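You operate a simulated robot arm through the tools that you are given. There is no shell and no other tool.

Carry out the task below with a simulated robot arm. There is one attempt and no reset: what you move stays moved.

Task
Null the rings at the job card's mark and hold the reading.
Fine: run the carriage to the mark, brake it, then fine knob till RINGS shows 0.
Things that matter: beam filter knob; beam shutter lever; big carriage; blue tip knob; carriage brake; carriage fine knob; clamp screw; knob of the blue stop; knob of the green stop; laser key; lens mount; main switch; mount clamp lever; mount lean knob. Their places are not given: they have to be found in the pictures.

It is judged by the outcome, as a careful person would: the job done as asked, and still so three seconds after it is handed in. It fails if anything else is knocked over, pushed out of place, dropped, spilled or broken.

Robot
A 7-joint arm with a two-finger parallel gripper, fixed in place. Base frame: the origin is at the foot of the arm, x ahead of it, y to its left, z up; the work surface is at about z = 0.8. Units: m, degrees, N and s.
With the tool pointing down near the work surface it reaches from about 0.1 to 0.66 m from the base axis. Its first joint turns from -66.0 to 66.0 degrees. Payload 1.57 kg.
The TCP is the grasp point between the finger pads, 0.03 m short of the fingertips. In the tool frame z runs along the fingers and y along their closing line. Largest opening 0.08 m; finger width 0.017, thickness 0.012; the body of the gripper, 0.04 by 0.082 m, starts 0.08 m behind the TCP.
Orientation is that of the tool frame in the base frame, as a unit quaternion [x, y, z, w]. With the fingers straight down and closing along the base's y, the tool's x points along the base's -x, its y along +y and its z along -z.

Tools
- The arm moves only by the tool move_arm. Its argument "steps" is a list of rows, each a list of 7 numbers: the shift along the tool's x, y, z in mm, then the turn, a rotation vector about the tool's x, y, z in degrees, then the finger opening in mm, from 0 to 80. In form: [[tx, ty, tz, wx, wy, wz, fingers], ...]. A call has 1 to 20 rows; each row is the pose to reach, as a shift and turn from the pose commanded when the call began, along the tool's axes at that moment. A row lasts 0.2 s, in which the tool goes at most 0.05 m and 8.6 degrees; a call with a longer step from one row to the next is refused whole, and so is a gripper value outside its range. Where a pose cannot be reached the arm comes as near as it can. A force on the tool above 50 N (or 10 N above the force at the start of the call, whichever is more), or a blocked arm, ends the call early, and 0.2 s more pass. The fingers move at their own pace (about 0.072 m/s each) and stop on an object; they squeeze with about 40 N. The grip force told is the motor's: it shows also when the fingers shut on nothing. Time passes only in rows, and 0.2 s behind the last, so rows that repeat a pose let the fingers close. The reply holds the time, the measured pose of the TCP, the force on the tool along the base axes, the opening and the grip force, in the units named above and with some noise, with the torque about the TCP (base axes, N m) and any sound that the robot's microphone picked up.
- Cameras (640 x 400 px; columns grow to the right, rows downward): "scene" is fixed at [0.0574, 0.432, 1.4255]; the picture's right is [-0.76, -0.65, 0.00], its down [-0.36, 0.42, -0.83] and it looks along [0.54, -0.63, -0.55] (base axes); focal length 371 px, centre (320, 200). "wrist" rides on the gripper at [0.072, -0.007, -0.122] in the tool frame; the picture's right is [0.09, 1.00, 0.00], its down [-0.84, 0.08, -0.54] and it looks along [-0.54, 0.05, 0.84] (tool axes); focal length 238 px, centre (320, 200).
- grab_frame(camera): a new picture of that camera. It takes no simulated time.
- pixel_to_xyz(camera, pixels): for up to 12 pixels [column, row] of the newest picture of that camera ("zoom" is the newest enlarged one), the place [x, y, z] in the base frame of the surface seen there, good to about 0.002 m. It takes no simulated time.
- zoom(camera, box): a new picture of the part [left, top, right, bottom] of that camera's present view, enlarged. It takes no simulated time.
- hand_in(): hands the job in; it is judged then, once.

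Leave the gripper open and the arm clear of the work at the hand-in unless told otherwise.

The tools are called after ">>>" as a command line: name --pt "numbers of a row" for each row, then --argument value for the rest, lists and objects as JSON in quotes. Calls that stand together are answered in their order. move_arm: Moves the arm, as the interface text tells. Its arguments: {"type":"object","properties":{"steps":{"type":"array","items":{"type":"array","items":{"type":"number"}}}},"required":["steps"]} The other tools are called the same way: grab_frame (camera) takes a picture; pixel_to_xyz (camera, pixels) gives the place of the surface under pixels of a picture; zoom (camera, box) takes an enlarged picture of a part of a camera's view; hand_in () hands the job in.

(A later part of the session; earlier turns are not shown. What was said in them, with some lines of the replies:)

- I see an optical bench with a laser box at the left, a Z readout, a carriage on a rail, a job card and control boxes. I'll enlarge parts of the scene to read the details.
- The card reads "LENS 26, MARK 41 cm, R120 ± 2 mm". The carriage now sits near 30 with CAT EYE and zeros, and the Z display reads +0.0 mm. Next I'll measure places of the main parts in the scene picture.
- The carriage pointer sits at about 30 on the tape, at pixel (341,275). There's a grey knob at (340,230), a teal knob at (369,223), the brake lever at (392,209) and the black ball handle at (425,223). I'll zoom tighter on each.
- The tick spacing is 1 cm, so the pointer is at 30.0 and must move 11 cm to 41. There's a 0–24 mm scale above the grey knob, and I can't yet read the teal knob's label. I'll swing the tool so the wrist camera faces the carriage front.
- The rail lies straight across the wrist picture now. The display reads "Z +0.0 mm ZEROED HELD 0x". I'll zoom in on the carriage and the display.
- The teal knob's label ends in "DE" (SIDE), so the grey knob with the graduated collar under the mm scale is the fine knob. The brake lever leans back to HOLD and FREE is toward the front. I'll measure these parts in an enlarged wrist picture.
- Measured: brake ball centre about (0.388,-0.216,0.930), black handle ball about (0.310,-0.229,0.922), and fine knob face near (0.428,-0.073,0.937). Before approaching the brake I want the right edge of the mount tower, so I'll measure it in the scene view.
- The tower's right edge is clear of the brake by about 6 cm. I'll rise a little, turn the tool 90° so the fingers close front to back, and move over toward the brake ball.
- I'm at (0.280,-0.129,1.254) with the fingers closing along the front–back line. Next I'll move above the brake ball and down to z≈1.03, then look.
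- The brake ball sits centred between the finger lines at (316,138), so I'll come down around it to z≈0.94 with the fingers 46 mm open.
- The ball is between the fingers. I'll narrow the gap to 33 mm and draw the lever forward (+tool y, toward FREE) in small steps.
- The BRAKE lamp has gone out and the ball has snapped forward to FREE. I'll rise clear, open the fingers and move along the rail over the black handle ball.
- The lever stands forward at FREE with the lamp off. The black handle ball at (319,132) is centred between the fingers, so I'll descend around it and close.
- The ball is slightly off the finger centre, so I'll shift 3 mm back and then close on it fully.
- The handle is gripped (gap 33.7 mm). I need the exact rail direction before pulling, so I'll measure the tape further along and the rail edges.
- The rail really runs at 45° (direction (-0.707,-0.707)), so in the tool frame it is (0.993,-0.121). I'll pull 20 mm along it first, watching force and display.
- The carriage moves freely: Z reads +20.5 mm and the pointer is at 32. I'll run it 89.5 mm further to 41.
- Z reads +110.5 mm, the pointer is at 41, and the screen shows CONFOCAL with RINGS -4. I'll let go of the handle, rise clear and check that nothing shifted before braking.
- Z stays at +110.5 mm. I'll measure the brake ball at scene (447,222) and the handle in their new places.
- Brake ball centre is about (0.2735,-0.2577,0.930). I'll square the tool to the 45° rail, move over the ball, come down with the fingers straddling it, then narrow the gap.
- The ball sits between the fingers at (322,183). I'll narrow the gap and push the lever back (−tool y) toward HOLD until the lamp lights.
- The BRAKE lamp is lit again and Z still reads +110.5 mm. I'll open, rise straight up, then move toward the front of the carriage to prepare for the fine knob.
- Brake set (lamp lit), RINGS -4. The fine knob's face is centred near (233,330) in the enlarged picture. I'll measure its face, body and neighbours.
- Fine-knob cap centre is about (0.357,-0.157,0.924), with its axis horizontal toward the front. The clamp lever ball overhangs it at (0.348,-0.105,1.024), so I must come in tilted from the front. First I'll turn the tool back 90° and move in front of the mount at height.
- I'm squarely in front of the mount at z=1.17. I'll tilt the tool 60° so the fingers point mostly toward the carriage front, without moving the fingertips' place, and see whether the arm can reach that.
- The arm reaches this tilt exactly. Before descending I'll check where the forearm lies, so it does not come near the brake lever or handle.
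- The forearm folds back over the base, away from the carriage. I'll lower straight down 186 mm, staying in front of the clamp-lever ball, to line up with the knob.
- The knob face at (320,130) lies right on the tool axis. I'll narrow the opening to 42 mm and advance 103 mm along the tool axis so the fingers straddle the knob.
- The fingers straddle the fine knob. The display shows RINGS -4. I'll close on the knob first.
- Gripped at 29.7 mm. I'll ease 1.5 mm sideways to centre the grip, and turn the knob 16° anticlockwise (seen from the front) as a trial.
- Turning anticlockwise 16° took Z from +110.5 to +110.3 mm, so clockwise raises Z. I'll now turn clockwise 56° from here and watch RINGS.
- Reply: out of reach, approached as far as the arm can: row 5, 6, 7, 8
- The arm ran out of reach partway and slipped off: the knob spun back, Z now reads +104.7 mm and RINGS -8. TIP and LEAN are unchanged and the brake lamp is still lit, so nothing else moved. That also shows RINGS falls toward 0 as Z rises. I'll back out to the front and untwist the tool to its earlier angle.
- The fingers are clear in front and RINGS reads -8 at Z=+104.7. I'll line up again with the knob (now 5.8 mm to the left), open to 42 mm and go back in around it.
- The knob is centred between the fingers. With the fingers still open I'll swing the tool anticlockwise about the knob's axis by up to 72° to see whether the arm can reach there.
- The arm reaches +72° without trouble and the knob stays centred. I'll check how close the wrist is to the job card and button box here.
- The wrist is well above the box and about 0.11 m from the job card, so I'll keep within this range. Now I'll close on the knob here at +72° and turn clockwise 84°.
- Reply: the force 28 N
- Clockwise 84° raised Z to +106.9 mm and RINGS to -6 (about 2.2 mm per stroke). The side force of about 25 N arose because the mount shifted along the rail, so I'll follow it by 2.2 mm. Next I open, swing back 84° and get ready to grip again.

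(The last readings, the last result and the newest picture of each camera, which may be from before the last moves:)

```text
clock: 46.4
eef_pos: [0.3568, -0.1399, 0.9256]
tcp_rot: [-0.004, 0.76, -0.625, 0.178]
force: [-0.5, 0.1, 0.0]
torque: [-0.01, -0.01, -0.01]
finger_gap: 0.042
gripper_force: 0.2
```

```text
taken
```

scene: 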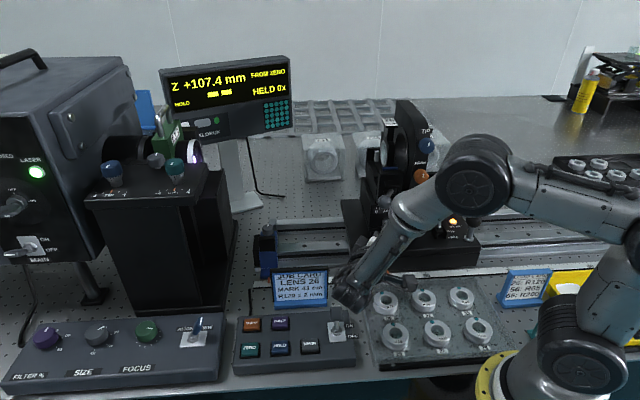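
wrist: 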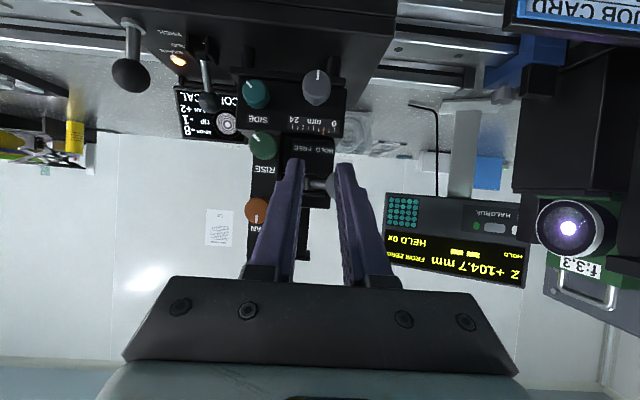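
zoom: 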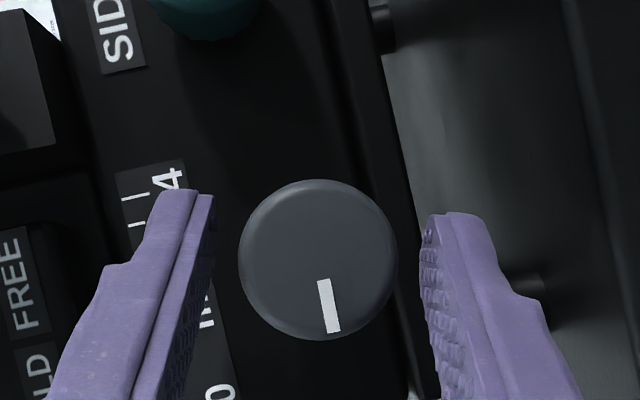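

Z is now +107.4 mm after releasing (so RINGS about -6). The knob is centred again. I'll grip and turn another 84° clockwise, following the mount's shift, then open.

>>> move_arm --pt "0 0 0 0 0 0 30" --pt "0 0 0 0 0 0 20" --pt "0 0 0 0 0 0 20" --pt "0.27 -1.03 0.15 -4.2 0 7.275 20" --pt "0.65 -2.03 0.38 -8.4 0 14.55 20" --pt "1.15 -3.0 0.67 -12.6 0 21.83 20" --pt "1.76 -3.91 1.02 -16.8 0 29.1 20" --pt "2.47 -4.74 1.43 -21 0 36.4 20" --pt "3.27 -5.47 1.89 -25.2 0 43.65 20" --pt "4.14 -6.1 2.4 -29.4 0 50.9 20" --pt "5.08 -6.61 2.94 -33.6 0 58.2 20" --pt "6.06 -6.99 3.51 -37.8 0 65.5 20" --pt "7.07 -7.23 4.1 -42 0 72.75 20"

>>> zoom --camera "scene" --box '[340, 150, 500, 250]'

>>> zoom --camera "scene" --box '[150, 40, 310, 140]'

>>> zoom --camera "wrist" --box '[240, 100, 400, 220]'

```text
clock: 49.2
eef_pos: [0.3481, -0.1484, 0.9311]
tcp_rot: [0.379, 0.774, -0.108, 0.495]
force: [-18.1, 2.3, 18.2]
torque: [-0.46, -0.33, -0.11]
finger_gap: 0.0293
gripper_force: 38.6
```

```text
4.00 times, centred on (420, 200) of scene
```

zoom: 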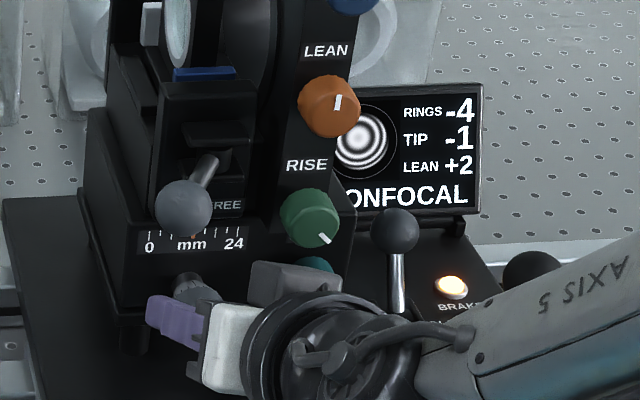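

```text
4.00 times, centred on (230, 90) of scene
```

zoom: 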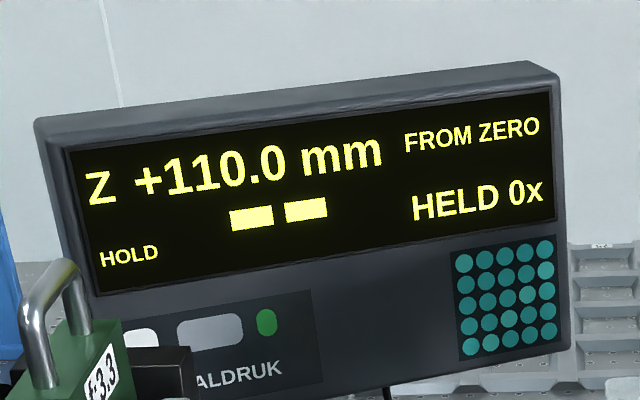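

```text
3.33 times, centred on (320, 160) of wrist
```

zoom: 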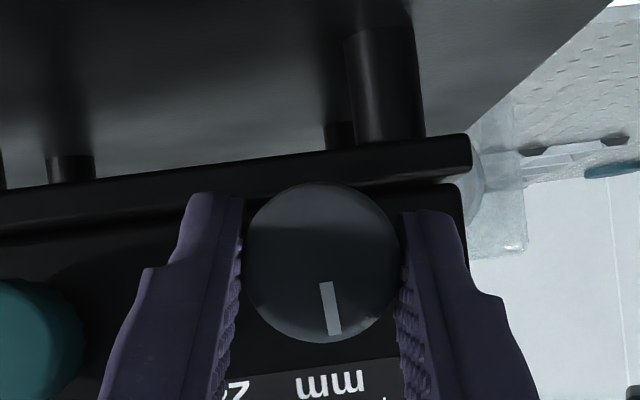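

Z reads +110.0 mm and RINGS -4. I'll release, swing back 84° and grip again.

>>> move_arm --pt "0 0 0 0 0 0 34" --pt "-0.15 -0.78 -0.08 0 0 0 42" --pt "-0.09 0.17 -0.05 4.2 0 -7.275 42" --pt "0.09 1.1 0.06 8.4 0 -14.55 42" --pt "0.38 1.99 0.23 12.6 0 -21.83 42" --pt "0.79 2.82 0.46 16.8 0 -29.1 42" --pt "1.29 3.57 0.75 21 0 -36.4 42" --pt "1.88 4.23 1.1 25.2 0 -43.65 42" --pt "2.55 4.78 1.49 29.4 0 -50.9 42" --pt "3.28 5.21 1.91 33.6 0 -58.2 42" --pt "4.06 5.52 2.36 37.8 0 -65.5 42" --pt "4.86 5.68 2.83 42 0 -72.75 42" --pt "4.86 5.68 2.83 42 0 -72.75 42"

>>> zoom --camera "wrist" --box '[240, 100, 400, 220]'

>>> zoom --camera "scene" --box '[150, 40, 310, 140]'

```text
clock: 52.0
eef_pos: [0.3545, -0.1427, 0.9256]
tcp_rot: [-0.003, 0.759, -0.626, 0.178]
force: [-0.2, 0.3, -0.6]
torque: [0.01, -0.02, -0.01]
finger_gap: 0.0421
gripper_force: 0.1
```

```text
3.33 times, centred on (320, 160) of wrist
```

zoom: 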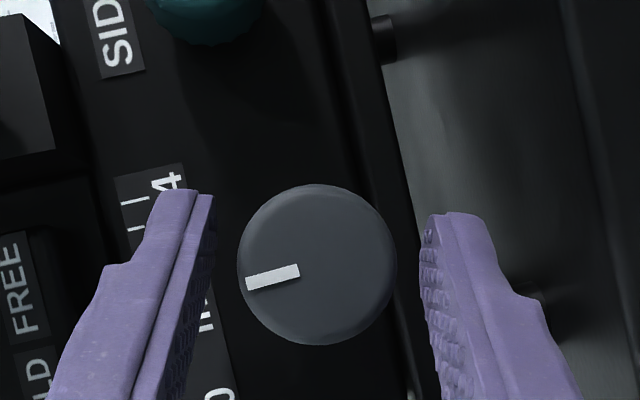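

```text
4.00 times, centred on (230, 90) of scene
```

zoom: 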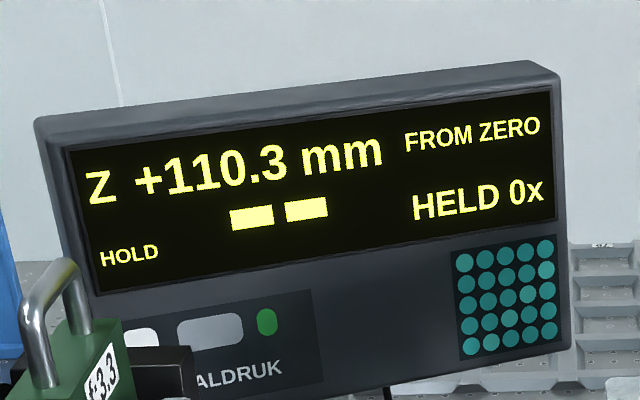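

Z settled at +110.3 mm. I'll grip and turn clockwise 84° again, with a slightly better centre of rotation.

>>> move_arm --pt "0 0 0 0 0 0 30" --pt "0 0 0 0 0 0 20" --pt "0 0 0 0 0 0 20" --pt "0.31 -1.33 0.18 -4.2 0 7.275 20" --pt "0.77 -2.63 0.45 -8.4 0 14.55 20" --pt "1.39 -3.88 0.8 -12.6 0 21.83 20" --pt "2.15 -5.05 1.24 -16.8 0 29.1 20" --pt "3.05 -6.12 1.76 -21 0 36.4 20" --pt "4.06 -7.07 2.34 -25.2 0 43.65 20" --pt "5.17 -7.88 2.98 -29.4 0 50.9 20" --pt "6.36 -8.53 3.66 -33.6 0 58.2 20" --pt "7.61 -9.01 4.39 -37.8 0 65.5 20" --pt "8.9 -9.32 5.14 -42 0 72.75 20"

>>> zoom --camera "scene" --box '[340, 150, 500, 250]'

>>> zoom --camera "scene" --box '[150, 40, 310, 140]'

>>> zoom --camera "wrist" --box '[240, 100, 400, 220]'

```text
clock: 54.8
eef_pos: [0.3451, -0.1502, 0.9299]
tcp_rot: [0.377, 0.776, -0.107, 0.494]
force: [30.6, 7.2, -16.9]
torque: [0.1, -0.12, -0.16]
finger_gap: 0.0296
gripper_force: 39.2
```

```text
4.00 times, centred on (420, 200) of scene
```

zoom: 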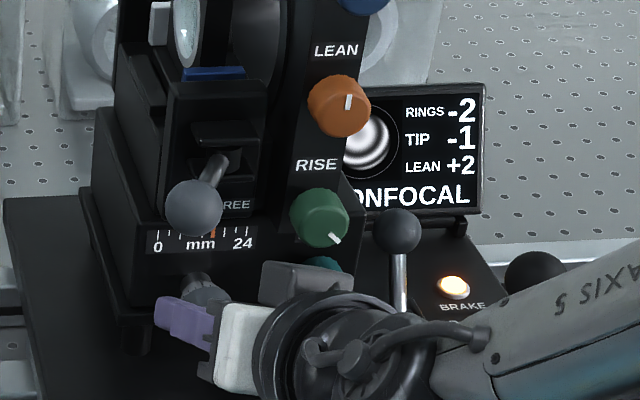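

```text
4.00 times, centred on (230, 90) of scene
```

zoom: 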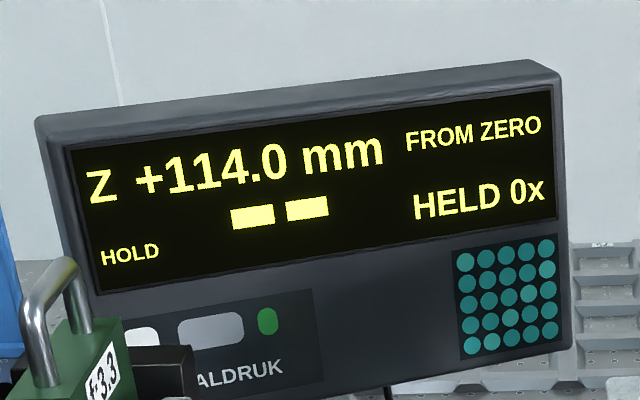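

```text
3.33 times, centred on (320, 160) of wrist
```

zoom: 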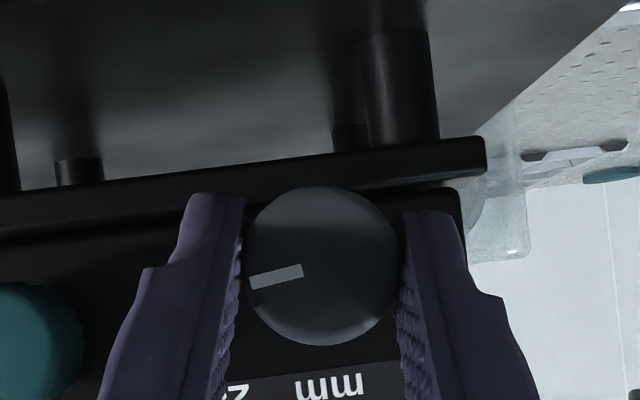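

Z reads +114.0 mm and RINGS -2, but the grip is loading the mount by about 35 N. I'll relax that load while still holding, and read again.

>>> move_arm --pt "0.4 0.9 1.0 0 0 0 20" --pt "0.9 1.9 2.1 0 0 0 20" --pt "0.9 1.9 2.1 0 0 0 20"

>>> zoom --camera "scene" --box '[340, 150, 500, 250]'

>>> zoom --camera "scene" --box '[150, 40, 310, 140]'

```text
clock: 55.6
eef_pos: [0.3469, -0.1503, 0.9313]
tcp_rot: [0.379, 0.775, -0.106, 0.494]
force: [-20.5, 20.0, 12.5]
torque: [0.16, 0.19, 0.65]
finger_gap: 0.0296
gripper_force: 39.2
```

```text
4.00 times, centred on (420, 200) of scene
```

zoom: 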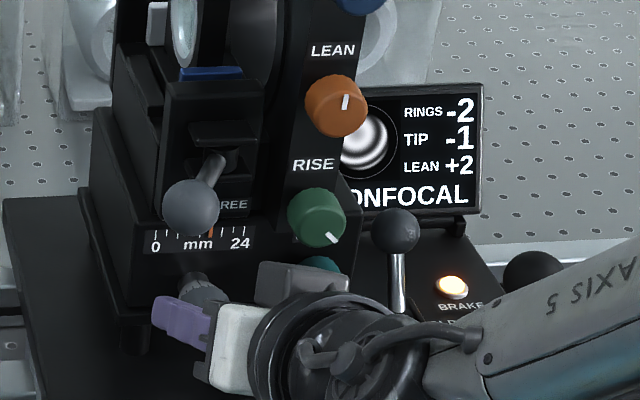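

```text
4.00 times, centred on (230, 90) of scene
```

zoom: 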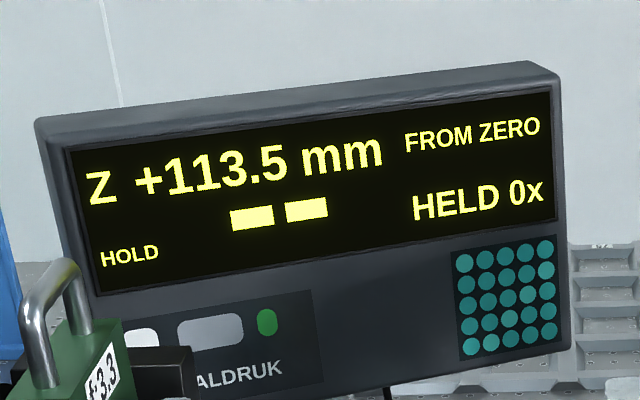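

Z is +113.5 mm, RINGS -2. I'll take out the remaining push, release, and swing back 84° for the next grip.

>>> move_arm --pt "-0.07 0.12 -1.05 0 0 0 20" --pt "-0.07 0.12 -1.05 0 0 0 20" --pt "-0.07 0.12 -1.05 0 0 0 34" --pt "-0.07 0.12 -1.05 0 0 0 42" --pt "0.02 1.1 -1.05 4.2 0 -7.275 42" --pt "0.23 2.06 -1.0 8.4 0 -14.55 42" --pt "0.56 2.97 -0.86 12.6 0 -21.83 42" --pt "1.0 3.83 -0.66 16.8 0 -29.1 42" --pt "1.55 4.6 -0.41 21 0 -36.4 42" --pt "2.18 5.28 -0.1 25.2 0 -43.65 42" --pt "2.9 5.85 0.26 29.4 0 -50.9 42" --pt "3.68 6.3 0.65 33.6 0 -58.2 42" --pt "4.51 6.61 1.08 37.8 0 -65.5 42" --pt "5.37 6.78 1.52 42 0 -72.75 42" --pt "5.37 6.78 1.52 42 0 -72.75 42"

>>> zoom --camera "wrist" --box '[240, 100, 400, 220]'

>>> zoom --camera "scene" --box '[150, 40, 310, 140]'

>>> zoom --camera "scene" --box '[340, 150, 500, 250]'

```text
clock: 58.8
eef_pos: [0.3531, -0.1433, 0.9267]
tcp_rot: [-0.004, 0.759, -0.626, 0.178]
force: [0.5, -0.3, -0.5]
torque: [-0.02, -0.04, 0.0]
finger_gap: 0.0421
gripper_force: 0.0
```

```text
3.33 times, centred on (320, 160) of wrist
```

zoom: 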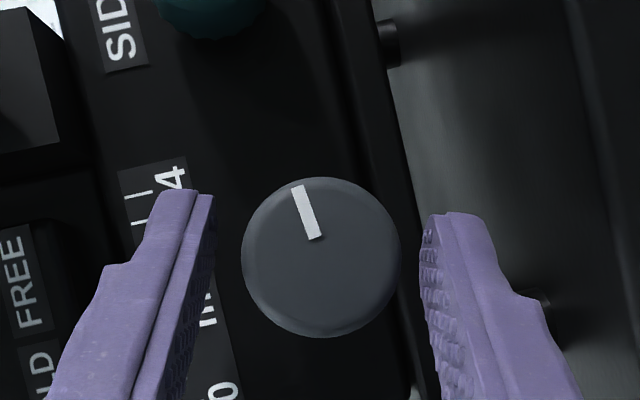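

```text
4.00 times, centred on (230, 90) of scene
```

zoom: 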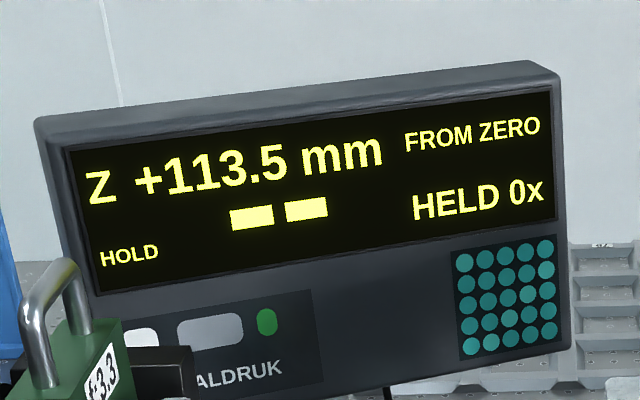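

```text
4.00 times, centred on (420, 200) of scene
```

zoom: 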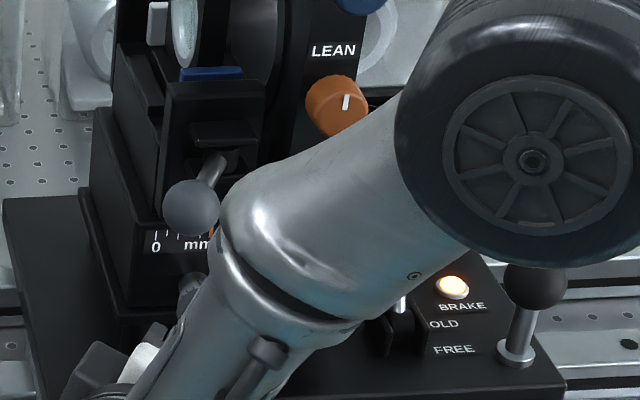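

Z holds at +113.5 mm when released. I'll shift 1.7 mm along the rail to recentre, grip, and turn 72° clockwise, then read RINGS.

>>> move_arm --pt "1.4 -0.53 0.81 0 0 0 40" --pt "1.4 -0.53 0.81 0 0 0 30" --pt "1.4 -0.53 0.81 0 0 0 20" --pt "1.4 -0.53 0.81 0 0 0 20" --pt "1.66 -1.54 1.01 -4 0 6.93 20" --pt "2.01 -2.55 1.28 -8 0 13.86 20" --pt "2.49 -3.51 1.61 -12 0 20.8 20" --pt "3.06 -4.41 2.0 -16 0 27.7 20" --pt "3.74 -5.26 2.44 -20 0 34.6 20" --pt "4.5 -6.01 2.93 -24 0 41.6 20" --pt "5.33 -6.66 3.47 -28 0 48.5 20" --pt "6.23 -7.21 4.04 -32 0 55.4 20" --pt "7.17 -7.65 4.64 -36 0 62.4 20" --pt "7.17 -7.65 4.64 -36 0 62.4 20"

>>> zoom --camera "wrist" --box '[240, 100, 400, 220]'

>>> zoom --camera "scene" --box '[150, 40, 310, 140]'

>>> zoom --camera "scene" --box '[340, 150, 500, 250]'

```text
clock: 61.8
eef_pos: [0.3453, -0.1518, 0.93]
tcp_rot: [0.332, 0.8, -0.19, 0.461]
force: [14.5, 7.9, -15.7]
torque: [-0.34, -0.47, 0.14]
finger_gap: 0.03
gripper_force: 39.5
```

```text
3.33 times, centred on (320, 160) of wrist
```

zoom: 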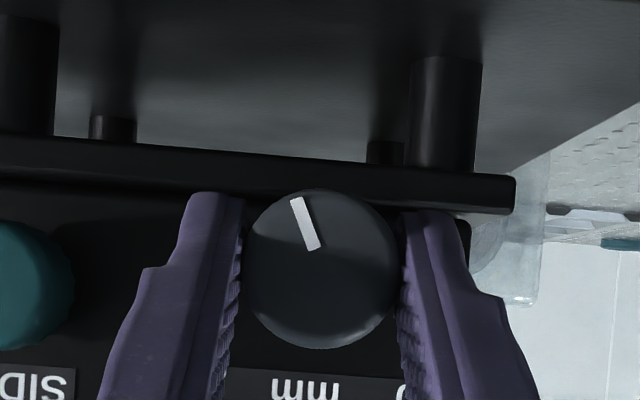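

```text
4.00 times, centred on (230, 90) of scene
```

zoom: 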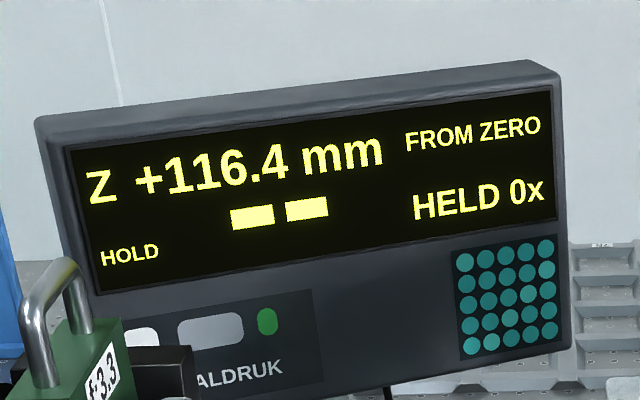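

```text
4.00 times, centred on (420, 200) of scene
```

zoom: 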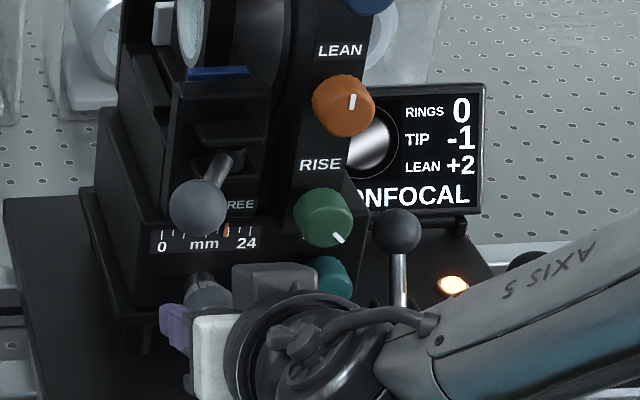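

RINGS now shows 0 at Z=+116.4 mm, still with about 23 N of grip load. I'll relax the load before releasing and read again.

>>> move_arm --pt "0.3 0.65 0.25 0 0 0 20" --pt "0.58 1.3 0.5 0 0 0 20" --pt "0.58 1.3 0.5 0 0 0 20"

>>> zoom --camera "scene" --box '[150, 40, 310, 140]'

>>> zoom --camera "scene" --box '[400, 160, 480, 210]'

>>> grab_frame --camera "wrist"

```text
clock: 62.6
eef_pos: [0.3449, -0.1518, 0.9306]
tcp_rot: [0.333, 0.799, -0.192, 0.462]
force: [-11.0, 9.3, 2.8]
torque: [0.56, 0.56, 0.79]
finger_gap: 0.0299
gripper_force: 38.9
```

```text
4.00 times, centred on (230, 90) of scene
```

zoom: 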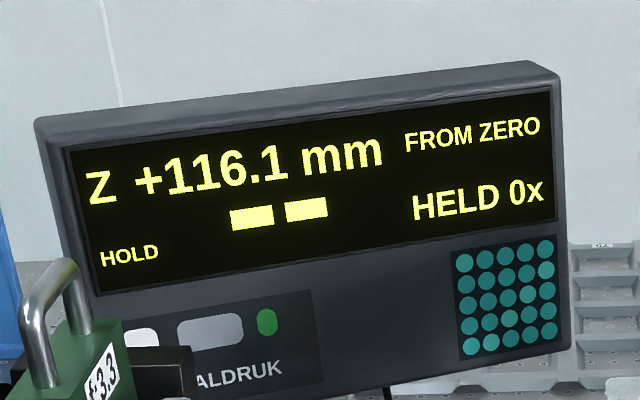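

```text
8.00 times, centred on (440, 185) of scene
```

zoom: 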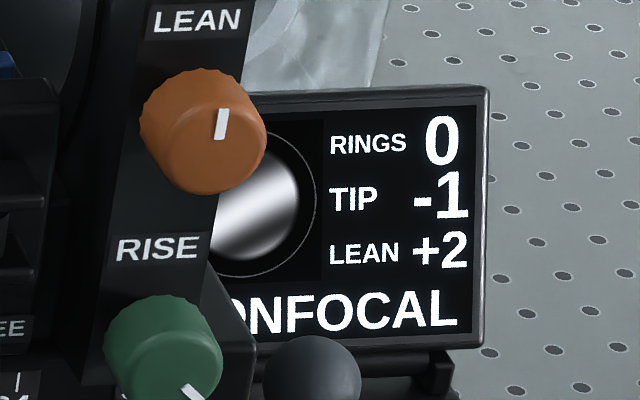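

```text
taken
```

wrist: 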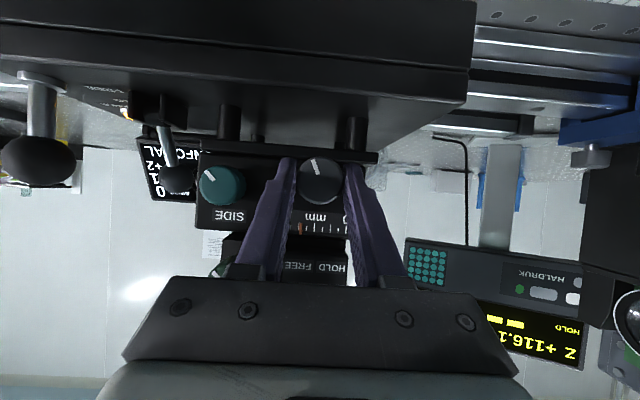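

RINGS stays 0 at Z=+116.1 mm and the fringes look straight. From the earlier readings the true null is near +116.5 mm, so I'll turn about 10° more clockwise to sit in the middle of the zero band.

>>> move_arm --pt "0.24 -0.75 -0.32 -2.5 0 4.33 20" --pt "0.29 -1.5 -0.3 -5 0 8.66 20" --pt "0.29 -1.5 -0.3 -5 0 8.66 20"

>>> zoom --camera "scene" --box '[150, 40, 310, 140]'

>>> zoom --camera "scene" --box '[400, 160, 480, 210]'

```text
clock: 63.4
eef_pos: [0.3437, -0.1529, 0.9294]
tcp_rot: [0.371, 0.78, -0.12, 0.489]
force: [3.7, -3.9, -8.8]
torque: [-0.37, -0.32, 0.53]
finger_gap: 0.0297
gripper_force: 39.8
```

```text
4.00 times, centred on (230, 90) of scene
```

zoom: 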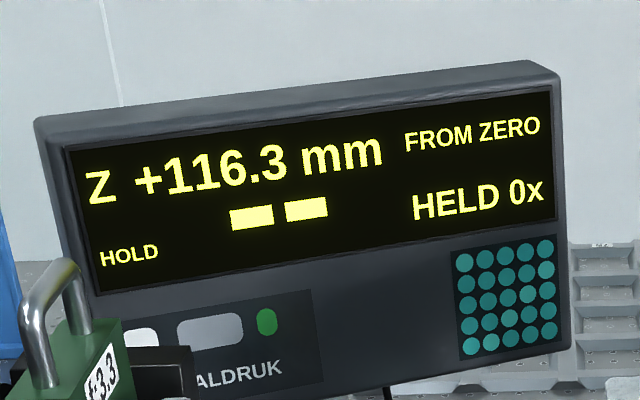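

```text
8.00 times, centred on (440, 185) of scene
```

zoom: 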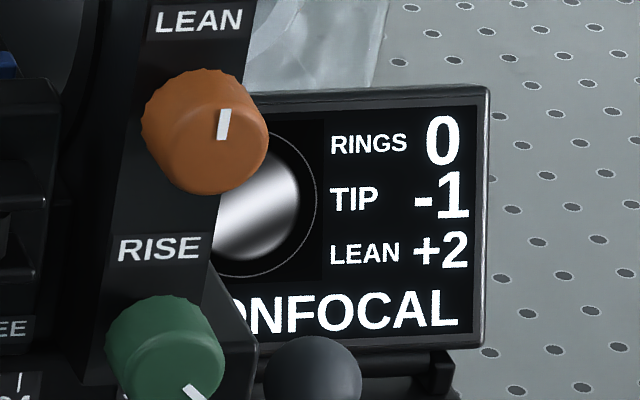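

RINGS 0 at Z=+116.3 mm with little grip load. I'll open the fingers and back straight out along the tool axis.

>>> move_arm --pt "0 0 0 0 0 0 32" --pt "0 0 0 0 0 0 38" --pt "0 0 0 0 0 0 44" --pt "0 0 -15 0 0 0 44" --pt "0 0 -40 0 0 0 44" --pt "0 0 -70 0 0 0 44" --pt "0 0 -100 0 0 0 44"

>>> grab_frame --camera "scene"

>>> zoom --camera "scene" --box '[150, 40, 310, 140]'

>>> zoom --camera "scene" --box '[360, 130, 488, 230]'

>>> grab_frame --camera "wrist"

```text
clock: 65.0
eef_pos: [0.2771, -0.0965, 0.9811]
tcp_rot: [0.371, 0.78, -0.12, 0.489]
force: [-0.4, -0.2, 0.5]
torque: [0.0, 0.0, 0.0]
finger_gap: 0.0442
gripper_force: 0.0
```

```text
taken
```

scene: 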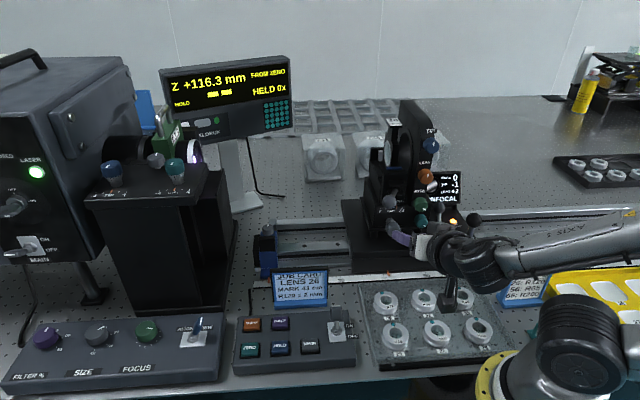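

```text
4.00 times, centred on (230, 90) of scene
```

zoom: 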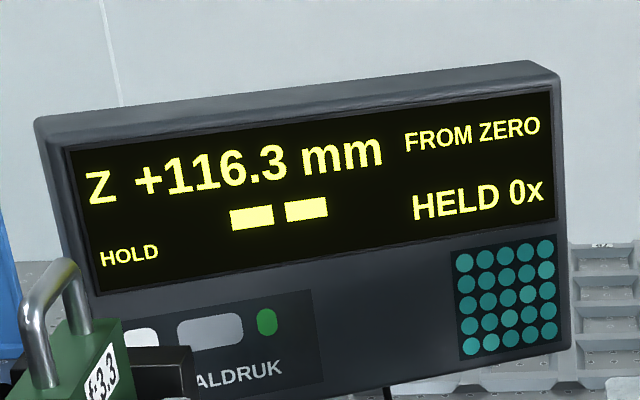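

```text
4.00 times, centred on (424, 180) of scene
```

zoom: 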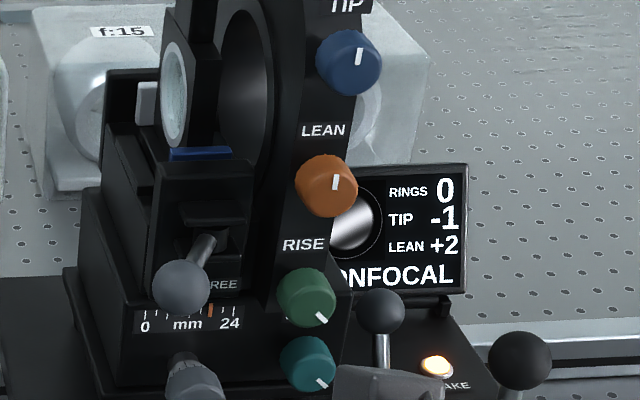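

```text
taken
```

wrist: 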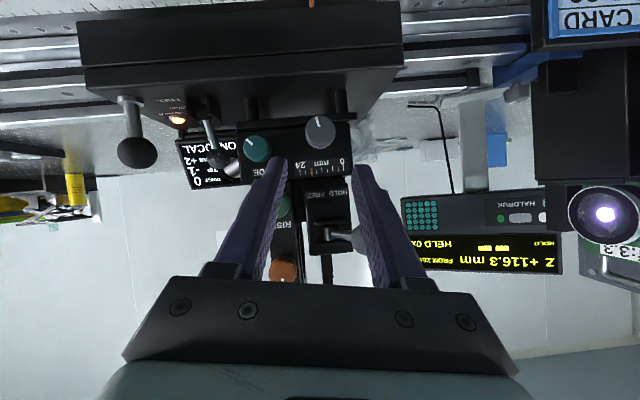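

RINGS 0, Z=+116.3 mm, brake lamp lit, all steady after release. Now I'll take the arm away: square up, rise 190 mm and stay clear of the mount.

>>> move_arm --pt "5 0 -8.7 2.5 0 -4.33 44" --pt "7.5 0 -13 5 0 -8.66 44" --pt "-26.6 7 -32.7 5 0 -8.66 44" --pt "-60.7 13.9 -52.4 5 0 -8.66 44" --pt "-94.9 20.9 -72 5 0 -8.66 44" --pt "-129 27.8 -91.7 5 0 -8.66 44" --pt "-154.6 33.1 -106.5 5 0 -8.66 44"

>>> grab_frame --camera "scene"

```text
clock: 66.6
eef_pos: [0.2668, -0.0866, 1.1684]
tcp_rot: [0.332, 0.8, -0.192, 0.461]
force: [0.3, -0.2, -0.1]
torque: [-0.03, -0.01, 0.02]
finger_gap: 0.0441
gripper_force: 0.0
```

```text
taken
```

scene: 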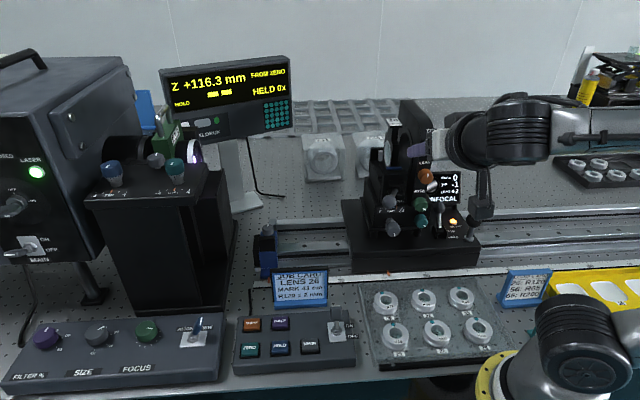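

Clear of the mount. I'll bring the tool back to pointing straight down and check the pointer and buttons.

>>> move_arm --pt "0 0 0 0 7.5 0 30" --pt "0 0 0 0 15 0 20" --pt "0 0 0 0 22.5 0 10" --pt "0 0 0 0 30 0 0" --pt "0 0 0 0 37.5 0 0" --pt "0 0 0 0 45 0 0" --pt "0 0 0 0 52.5 0 0" --pt "0 0 0 0 60 0 0"

>>> grab_frame --camera "scene"

>>> zoom --camera "scene" --box '[340, 250, 420, 300]'

>>> zoom --camera "scene" --box '[230, 300, 358, 380]'

>>> grab_frame --camera "wrist"

```text
clock: 68.4
eef_pos: [0.2668, -0.0849, 1.1687]
tcp_rot: [0.384, 0.923, 0.001, 0.0]
force: [-0.1, -0.4, -0.5]
torque: [-0.04, -0.01, 0.01]
finger_gap: 0.0
gripper_force: 21.1
```

```text
taken
```

scene: 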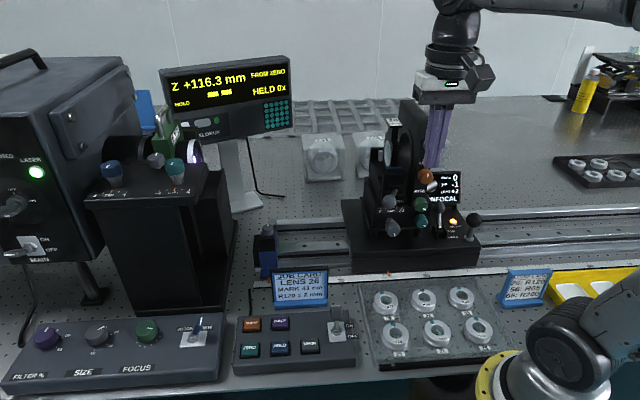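

```text
8.00 times, centred on (380, 275) of scene
```

zoom: 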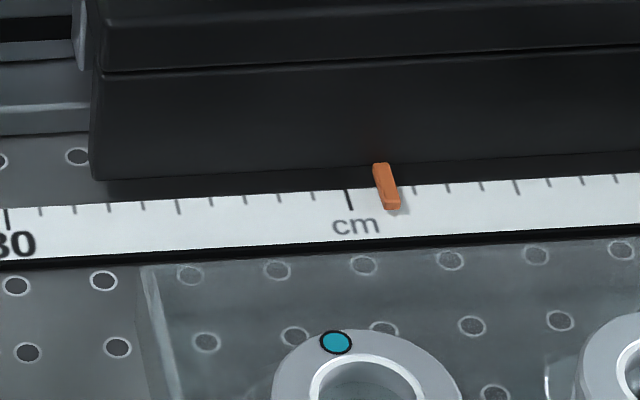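

```text
5.00 times, centred on (294, 340) of scene
```

zoom: 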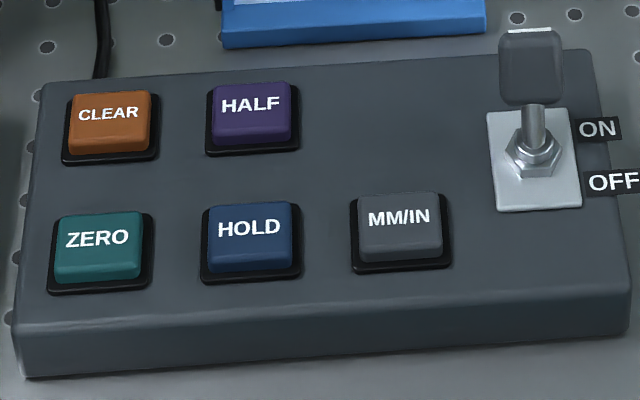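

```text
taken
```

wrist: 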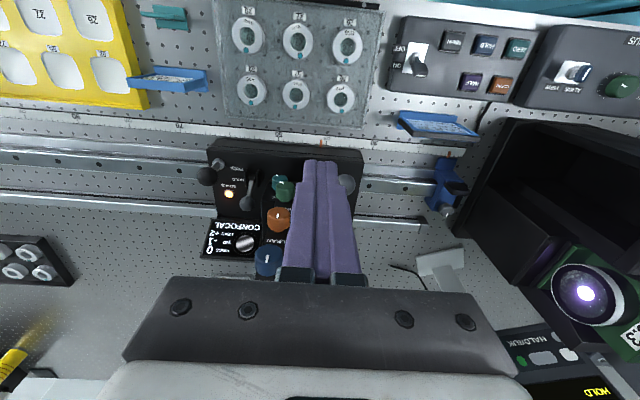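

The pointer is still at 41 and Z +116.3, RINGS 0. I'll measure the HOLD button at (252,228) of an enlarged picture and its neighbours.

>>> zoom --camera "scene" --box '[230, 300, 358, 380]'

>>> pixel_to_xyz --camera "zoom" --pixels '[[250, 226], [215, 228], [285, 225], [250, 208], [252, 248], [98, 235], [400, 215], [252, 100], [170, 240], [325, 232], [530, 50], [200, 330]]'

```text
5.00 times, centred on (294, 340) of scene
```

zoom: 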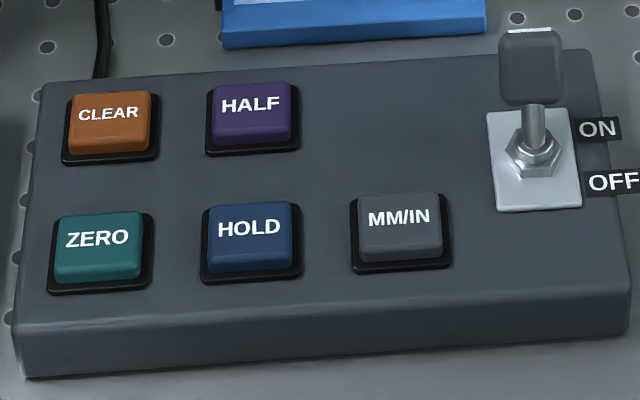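

```text
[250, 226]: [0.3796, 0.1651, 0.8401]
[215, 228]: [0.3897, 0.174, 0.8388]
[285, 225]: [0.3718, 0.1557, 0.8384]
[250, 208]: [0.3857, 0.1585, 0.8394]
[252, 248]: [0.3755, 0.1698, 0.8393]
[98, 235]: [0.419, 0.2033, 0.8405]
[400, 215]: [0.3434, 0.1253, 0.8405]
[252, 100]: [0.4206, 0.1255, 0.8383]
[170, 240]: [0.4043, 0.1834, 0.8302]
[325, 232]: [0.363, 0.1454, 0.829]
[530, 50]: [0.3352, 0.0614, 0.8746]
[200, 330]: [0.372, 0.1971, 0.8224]
```

HOLD's top is at (0.380,0.165,0.840), about 54 mm from its neighbours. With the fingers closed I'll travel at height to above HOLD and then look.

>>> move_arm --pt "16 43 0 0 0 0 0" --pt "32 86 0 0 0 0 0" --pt "48 129 0 0 0 0 0" --pt "64 172 0 0 0 0 0" --pt "80 215 0 0 0 0 0" --pt "97.4 256.5 0 0 0 0 0" --pt "97.4 256.5 40 0 0 0 0" --pt "97.4 256.5 80 0 0 0 0" --pt "97.4 256.5 120 0 0 0 0" --pt "97.4 256.5 160 0 0 0 0" --pt "97.4 256.5 200 0 0 0 0" --pt "97.4 256.5 230 0 0 0 0" --pt "97.4 256.5 255 0 0 0 0" --pt "97.4 256.5 255 0 0 0 0"

>>> grab_frame --camera "wrist"

>>> grab_frame --camera "scene"

>>> zoom --camera "scene" --box '[214, 270, 374, 380]'

```text
clock: 71.4
eef_pos: [0.3803, 0.166, 0.914]
tcp_rot: [0.383, 0.924, 0.0, -0.001]
force: [0.2, -0.1, -0.4]
torque: [0.03, -0.02, -0.01]
finger_gap: 0.0
gripper_force: 21.2
```

```text
taken
```

wrist: 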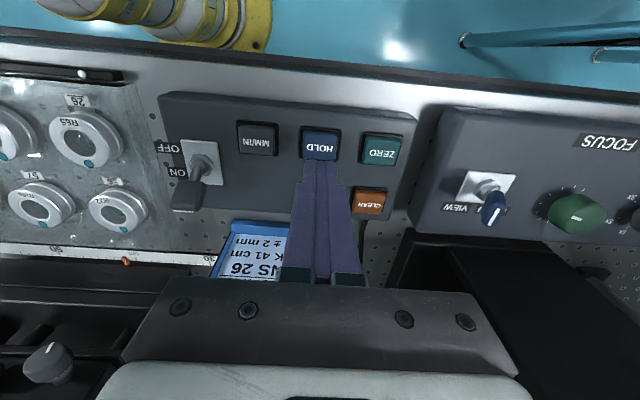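

```text
taken
```

scene: 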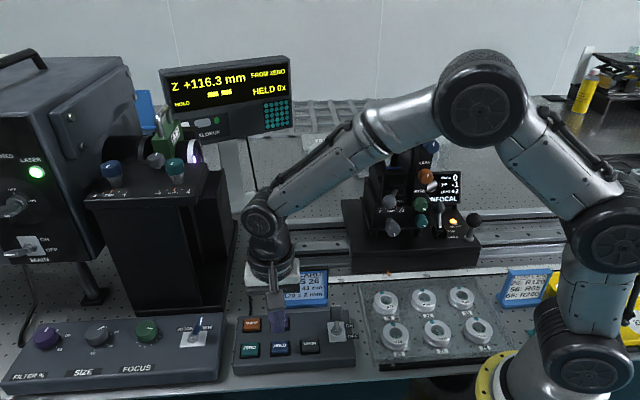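

```text
3.64 times, centred on (294, 325) of scene
```

zoom: 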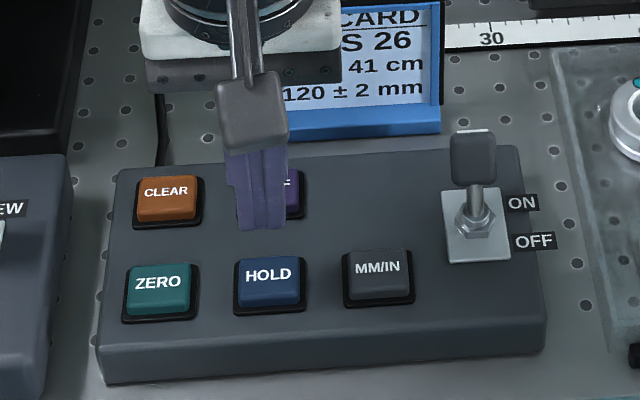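

The closed fingertips are directly over HOLD. I'll lower slowly onto it and press a few millimetres.

>>> move_arm --pt "0 0 15 0 0 0 0" --pt "0 0 30 0 0 0 0" --pt "0 0 38 0 0 0 0" --pt "0 0 42 0 0 0 0" --pt "0 0 45 0 0 0 0" --pt "0 0 47 0 0 0 0"

>>> zoom --camera "scene" --box '[150, 40, 310, 140]'

>>> zoom --camera "scene" --box '[214, 270, 374, 380]'

```text
clock: 72.8
eef_pos: [0.379, 0.1634, 0.8684]
tcp_rot: [0.383, 0.924, 0.001, 0.001]
force: [-0.7, -0.3, 1.4]
torque: [-0.01, -0.02, -0.03]
finger_gap: 0.0
gripper_force: 21.3
heard: click
```

```text
4.00 times, centred on (230, 90) of scene
```

zoom: 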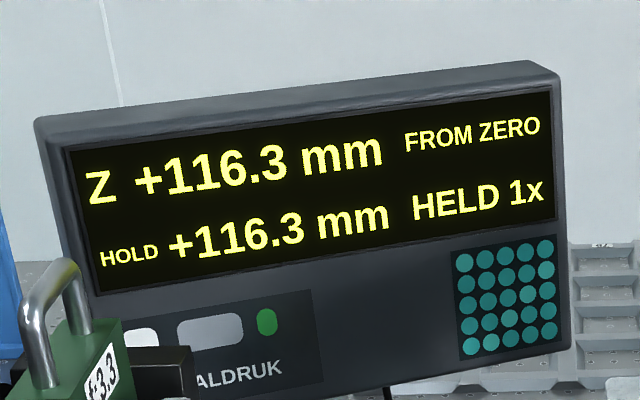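

```text
3.64 times, centred on (294, 325) of scene
```

zoom: 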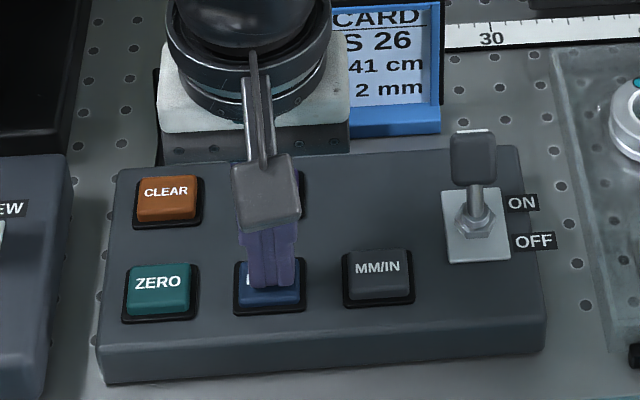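

A click sounded, and the display now shows HOLD +116.3 mm, HELD 1x. I'll rise straight up, and once clear open the gripper.

>>> move_arm --pt "0 0 -10 0 0 0 0" --pt "0 0 -40 0 0 0 0" --pt "0 0 -80 0 0 0 0" --pt "0 0 -120 0 0 0 0" --pt "0 0 -160 0 0 0 0" --pt "0 0 -200 0 0 0 20" --pt "0 0 -240 0 0 0 40" --pt "0 0 -280 0 0 0 60" --pt "0 0 -320 0 0 0 80" --pt "0 0 -340 0 0 0 80"

>>> grab_frame --camera "scene"

>>> zoom --camera "scene" --box '[150, 40, 310, 140]'

>>> zoom --camera "scene" --box '[350, 150, 510, 290]'

>>> grab_frame --camera "wrist"

```text
clock: 75.0
eef_pos: [0.3785, 0.164, 1.2073]
tcp_rot: [0.384, 0.924, 0.0, 0.0]
force: [-0.2, -0.9, 0.8]
torque: [-0.02, 0.01, -0.02]
finger_gap: 0.0802
gripper_force: 0.0
```

```text
taken
```

scene: 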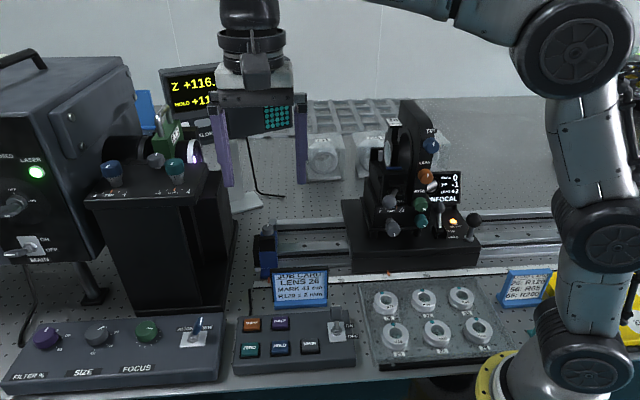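

```text
4.00 times, centred on (230, 90) of scene
```

zoom: 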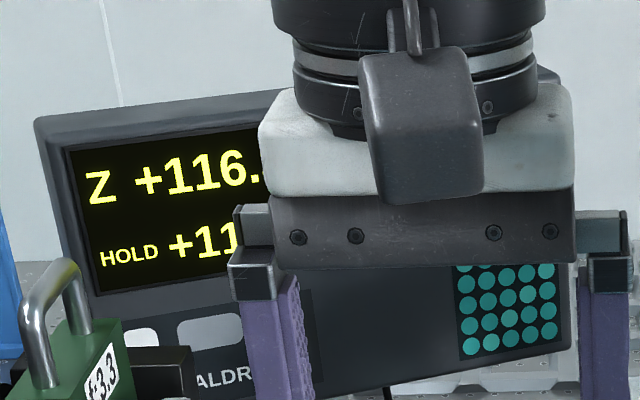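

```text
2.86 times, centred on (430, 220) of scene
```

zoom: 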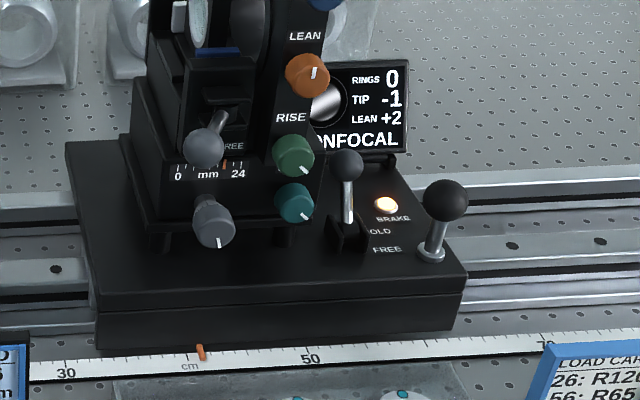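

```text
taken
```

wrist: 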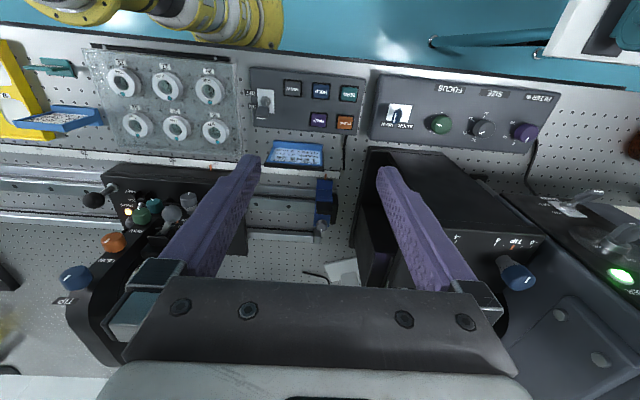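

RINGS 0, brake lamp lit, pointer at 41. The arm covers the display, so I'll move it to a clear place and confirm the held reading.

>>> move_arm --pt "-5.5 -40 -10 0 0 0 80" --pt "-11 -80 -20 0 0 0 80" --pt "-16.5 -120 -30 0 0 0 80" --pt "-21.7 -162 -40 0 0 0 80" --pt "-21.7 -162 -40 0 0 0 80"

>>> grab_frame --camera "scene"

>>> zoom --camera "scene" --box '[150, 40, 310, 140]'

>>> zoom --camera "scene" --box '[350, 100, 510, 290]'

```text
clock: 76.2
eef_pos: [0.2796, 0.0348, 1.248]
tcp_rot: [0.384, 0.923, 0.0, 0.001]
force: [-0.3, -0.6, 0.6]
torque: [-0.02, 0.0, -0.04]
finger_gap: 0.0803
gripper_force: 0.1
```

```text
taken
```

scene: 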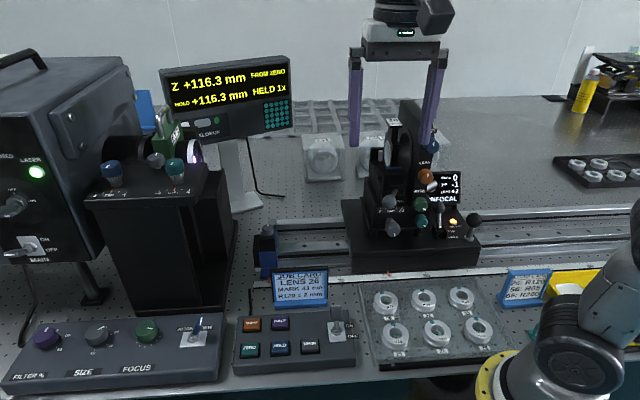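

```text
4.00 times, centred on (230, 90) of scene
```

zoom: 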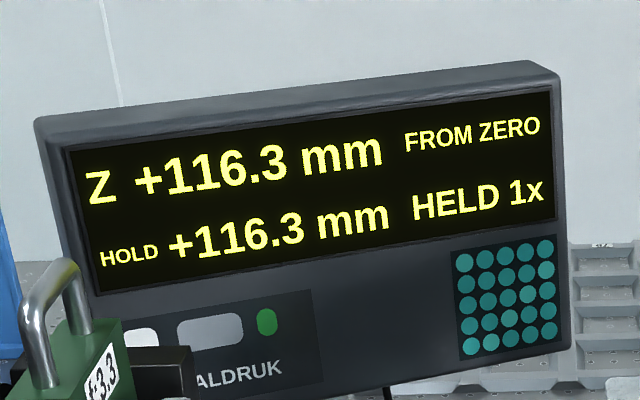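

```text
2.11 times, centred on (430, 195) of scene
```

zoom: 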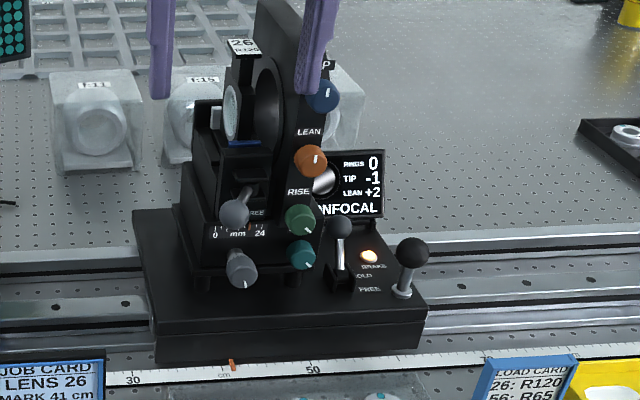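

The display reads Z +116.3 mm, HOLD +116.3 mm, HELD 1x. RINGS shows 0, the brake lamp is lit, the pointer is at 41, and the gripper is open and clear with nothing else disturbed. The reading is 3.7 mm below the card's R120, outside its ±2 mm, but the rings null there. Handing in.

>>> hand_in

```text
The job is handed in.
```

I nulled the rings with the carriage at the job card's 41 cm mark and held the reading: the display shows **HOLD +116.3 mm, HELD 1x**.

- **State at hand-in:** RINGS showed 0, the carriage brake was on with its lamp lit, and the pointer was at 41. The gripper was open and clear of the work.
- **Out of tolerance:** the held reading is 3.7 mm below the card's R120 ± 2 mm, so by this measurement the lens is outside its limits. Z was zeroed at cat eye at the start, and the rings null at about 116.3 mm.
- **Slip on the way:** partway through, the arm ran out of reach and slipped off the fine knob, which spun back to about 104.7 mm. TIP and LEAN did not change and the brake stayed on. I re-gripped the knob and turned it back to the null.
- **Tip and lean:** TIP read -1 and LEAN +2 at the mark. I left both alone because the task only asked for the rings.
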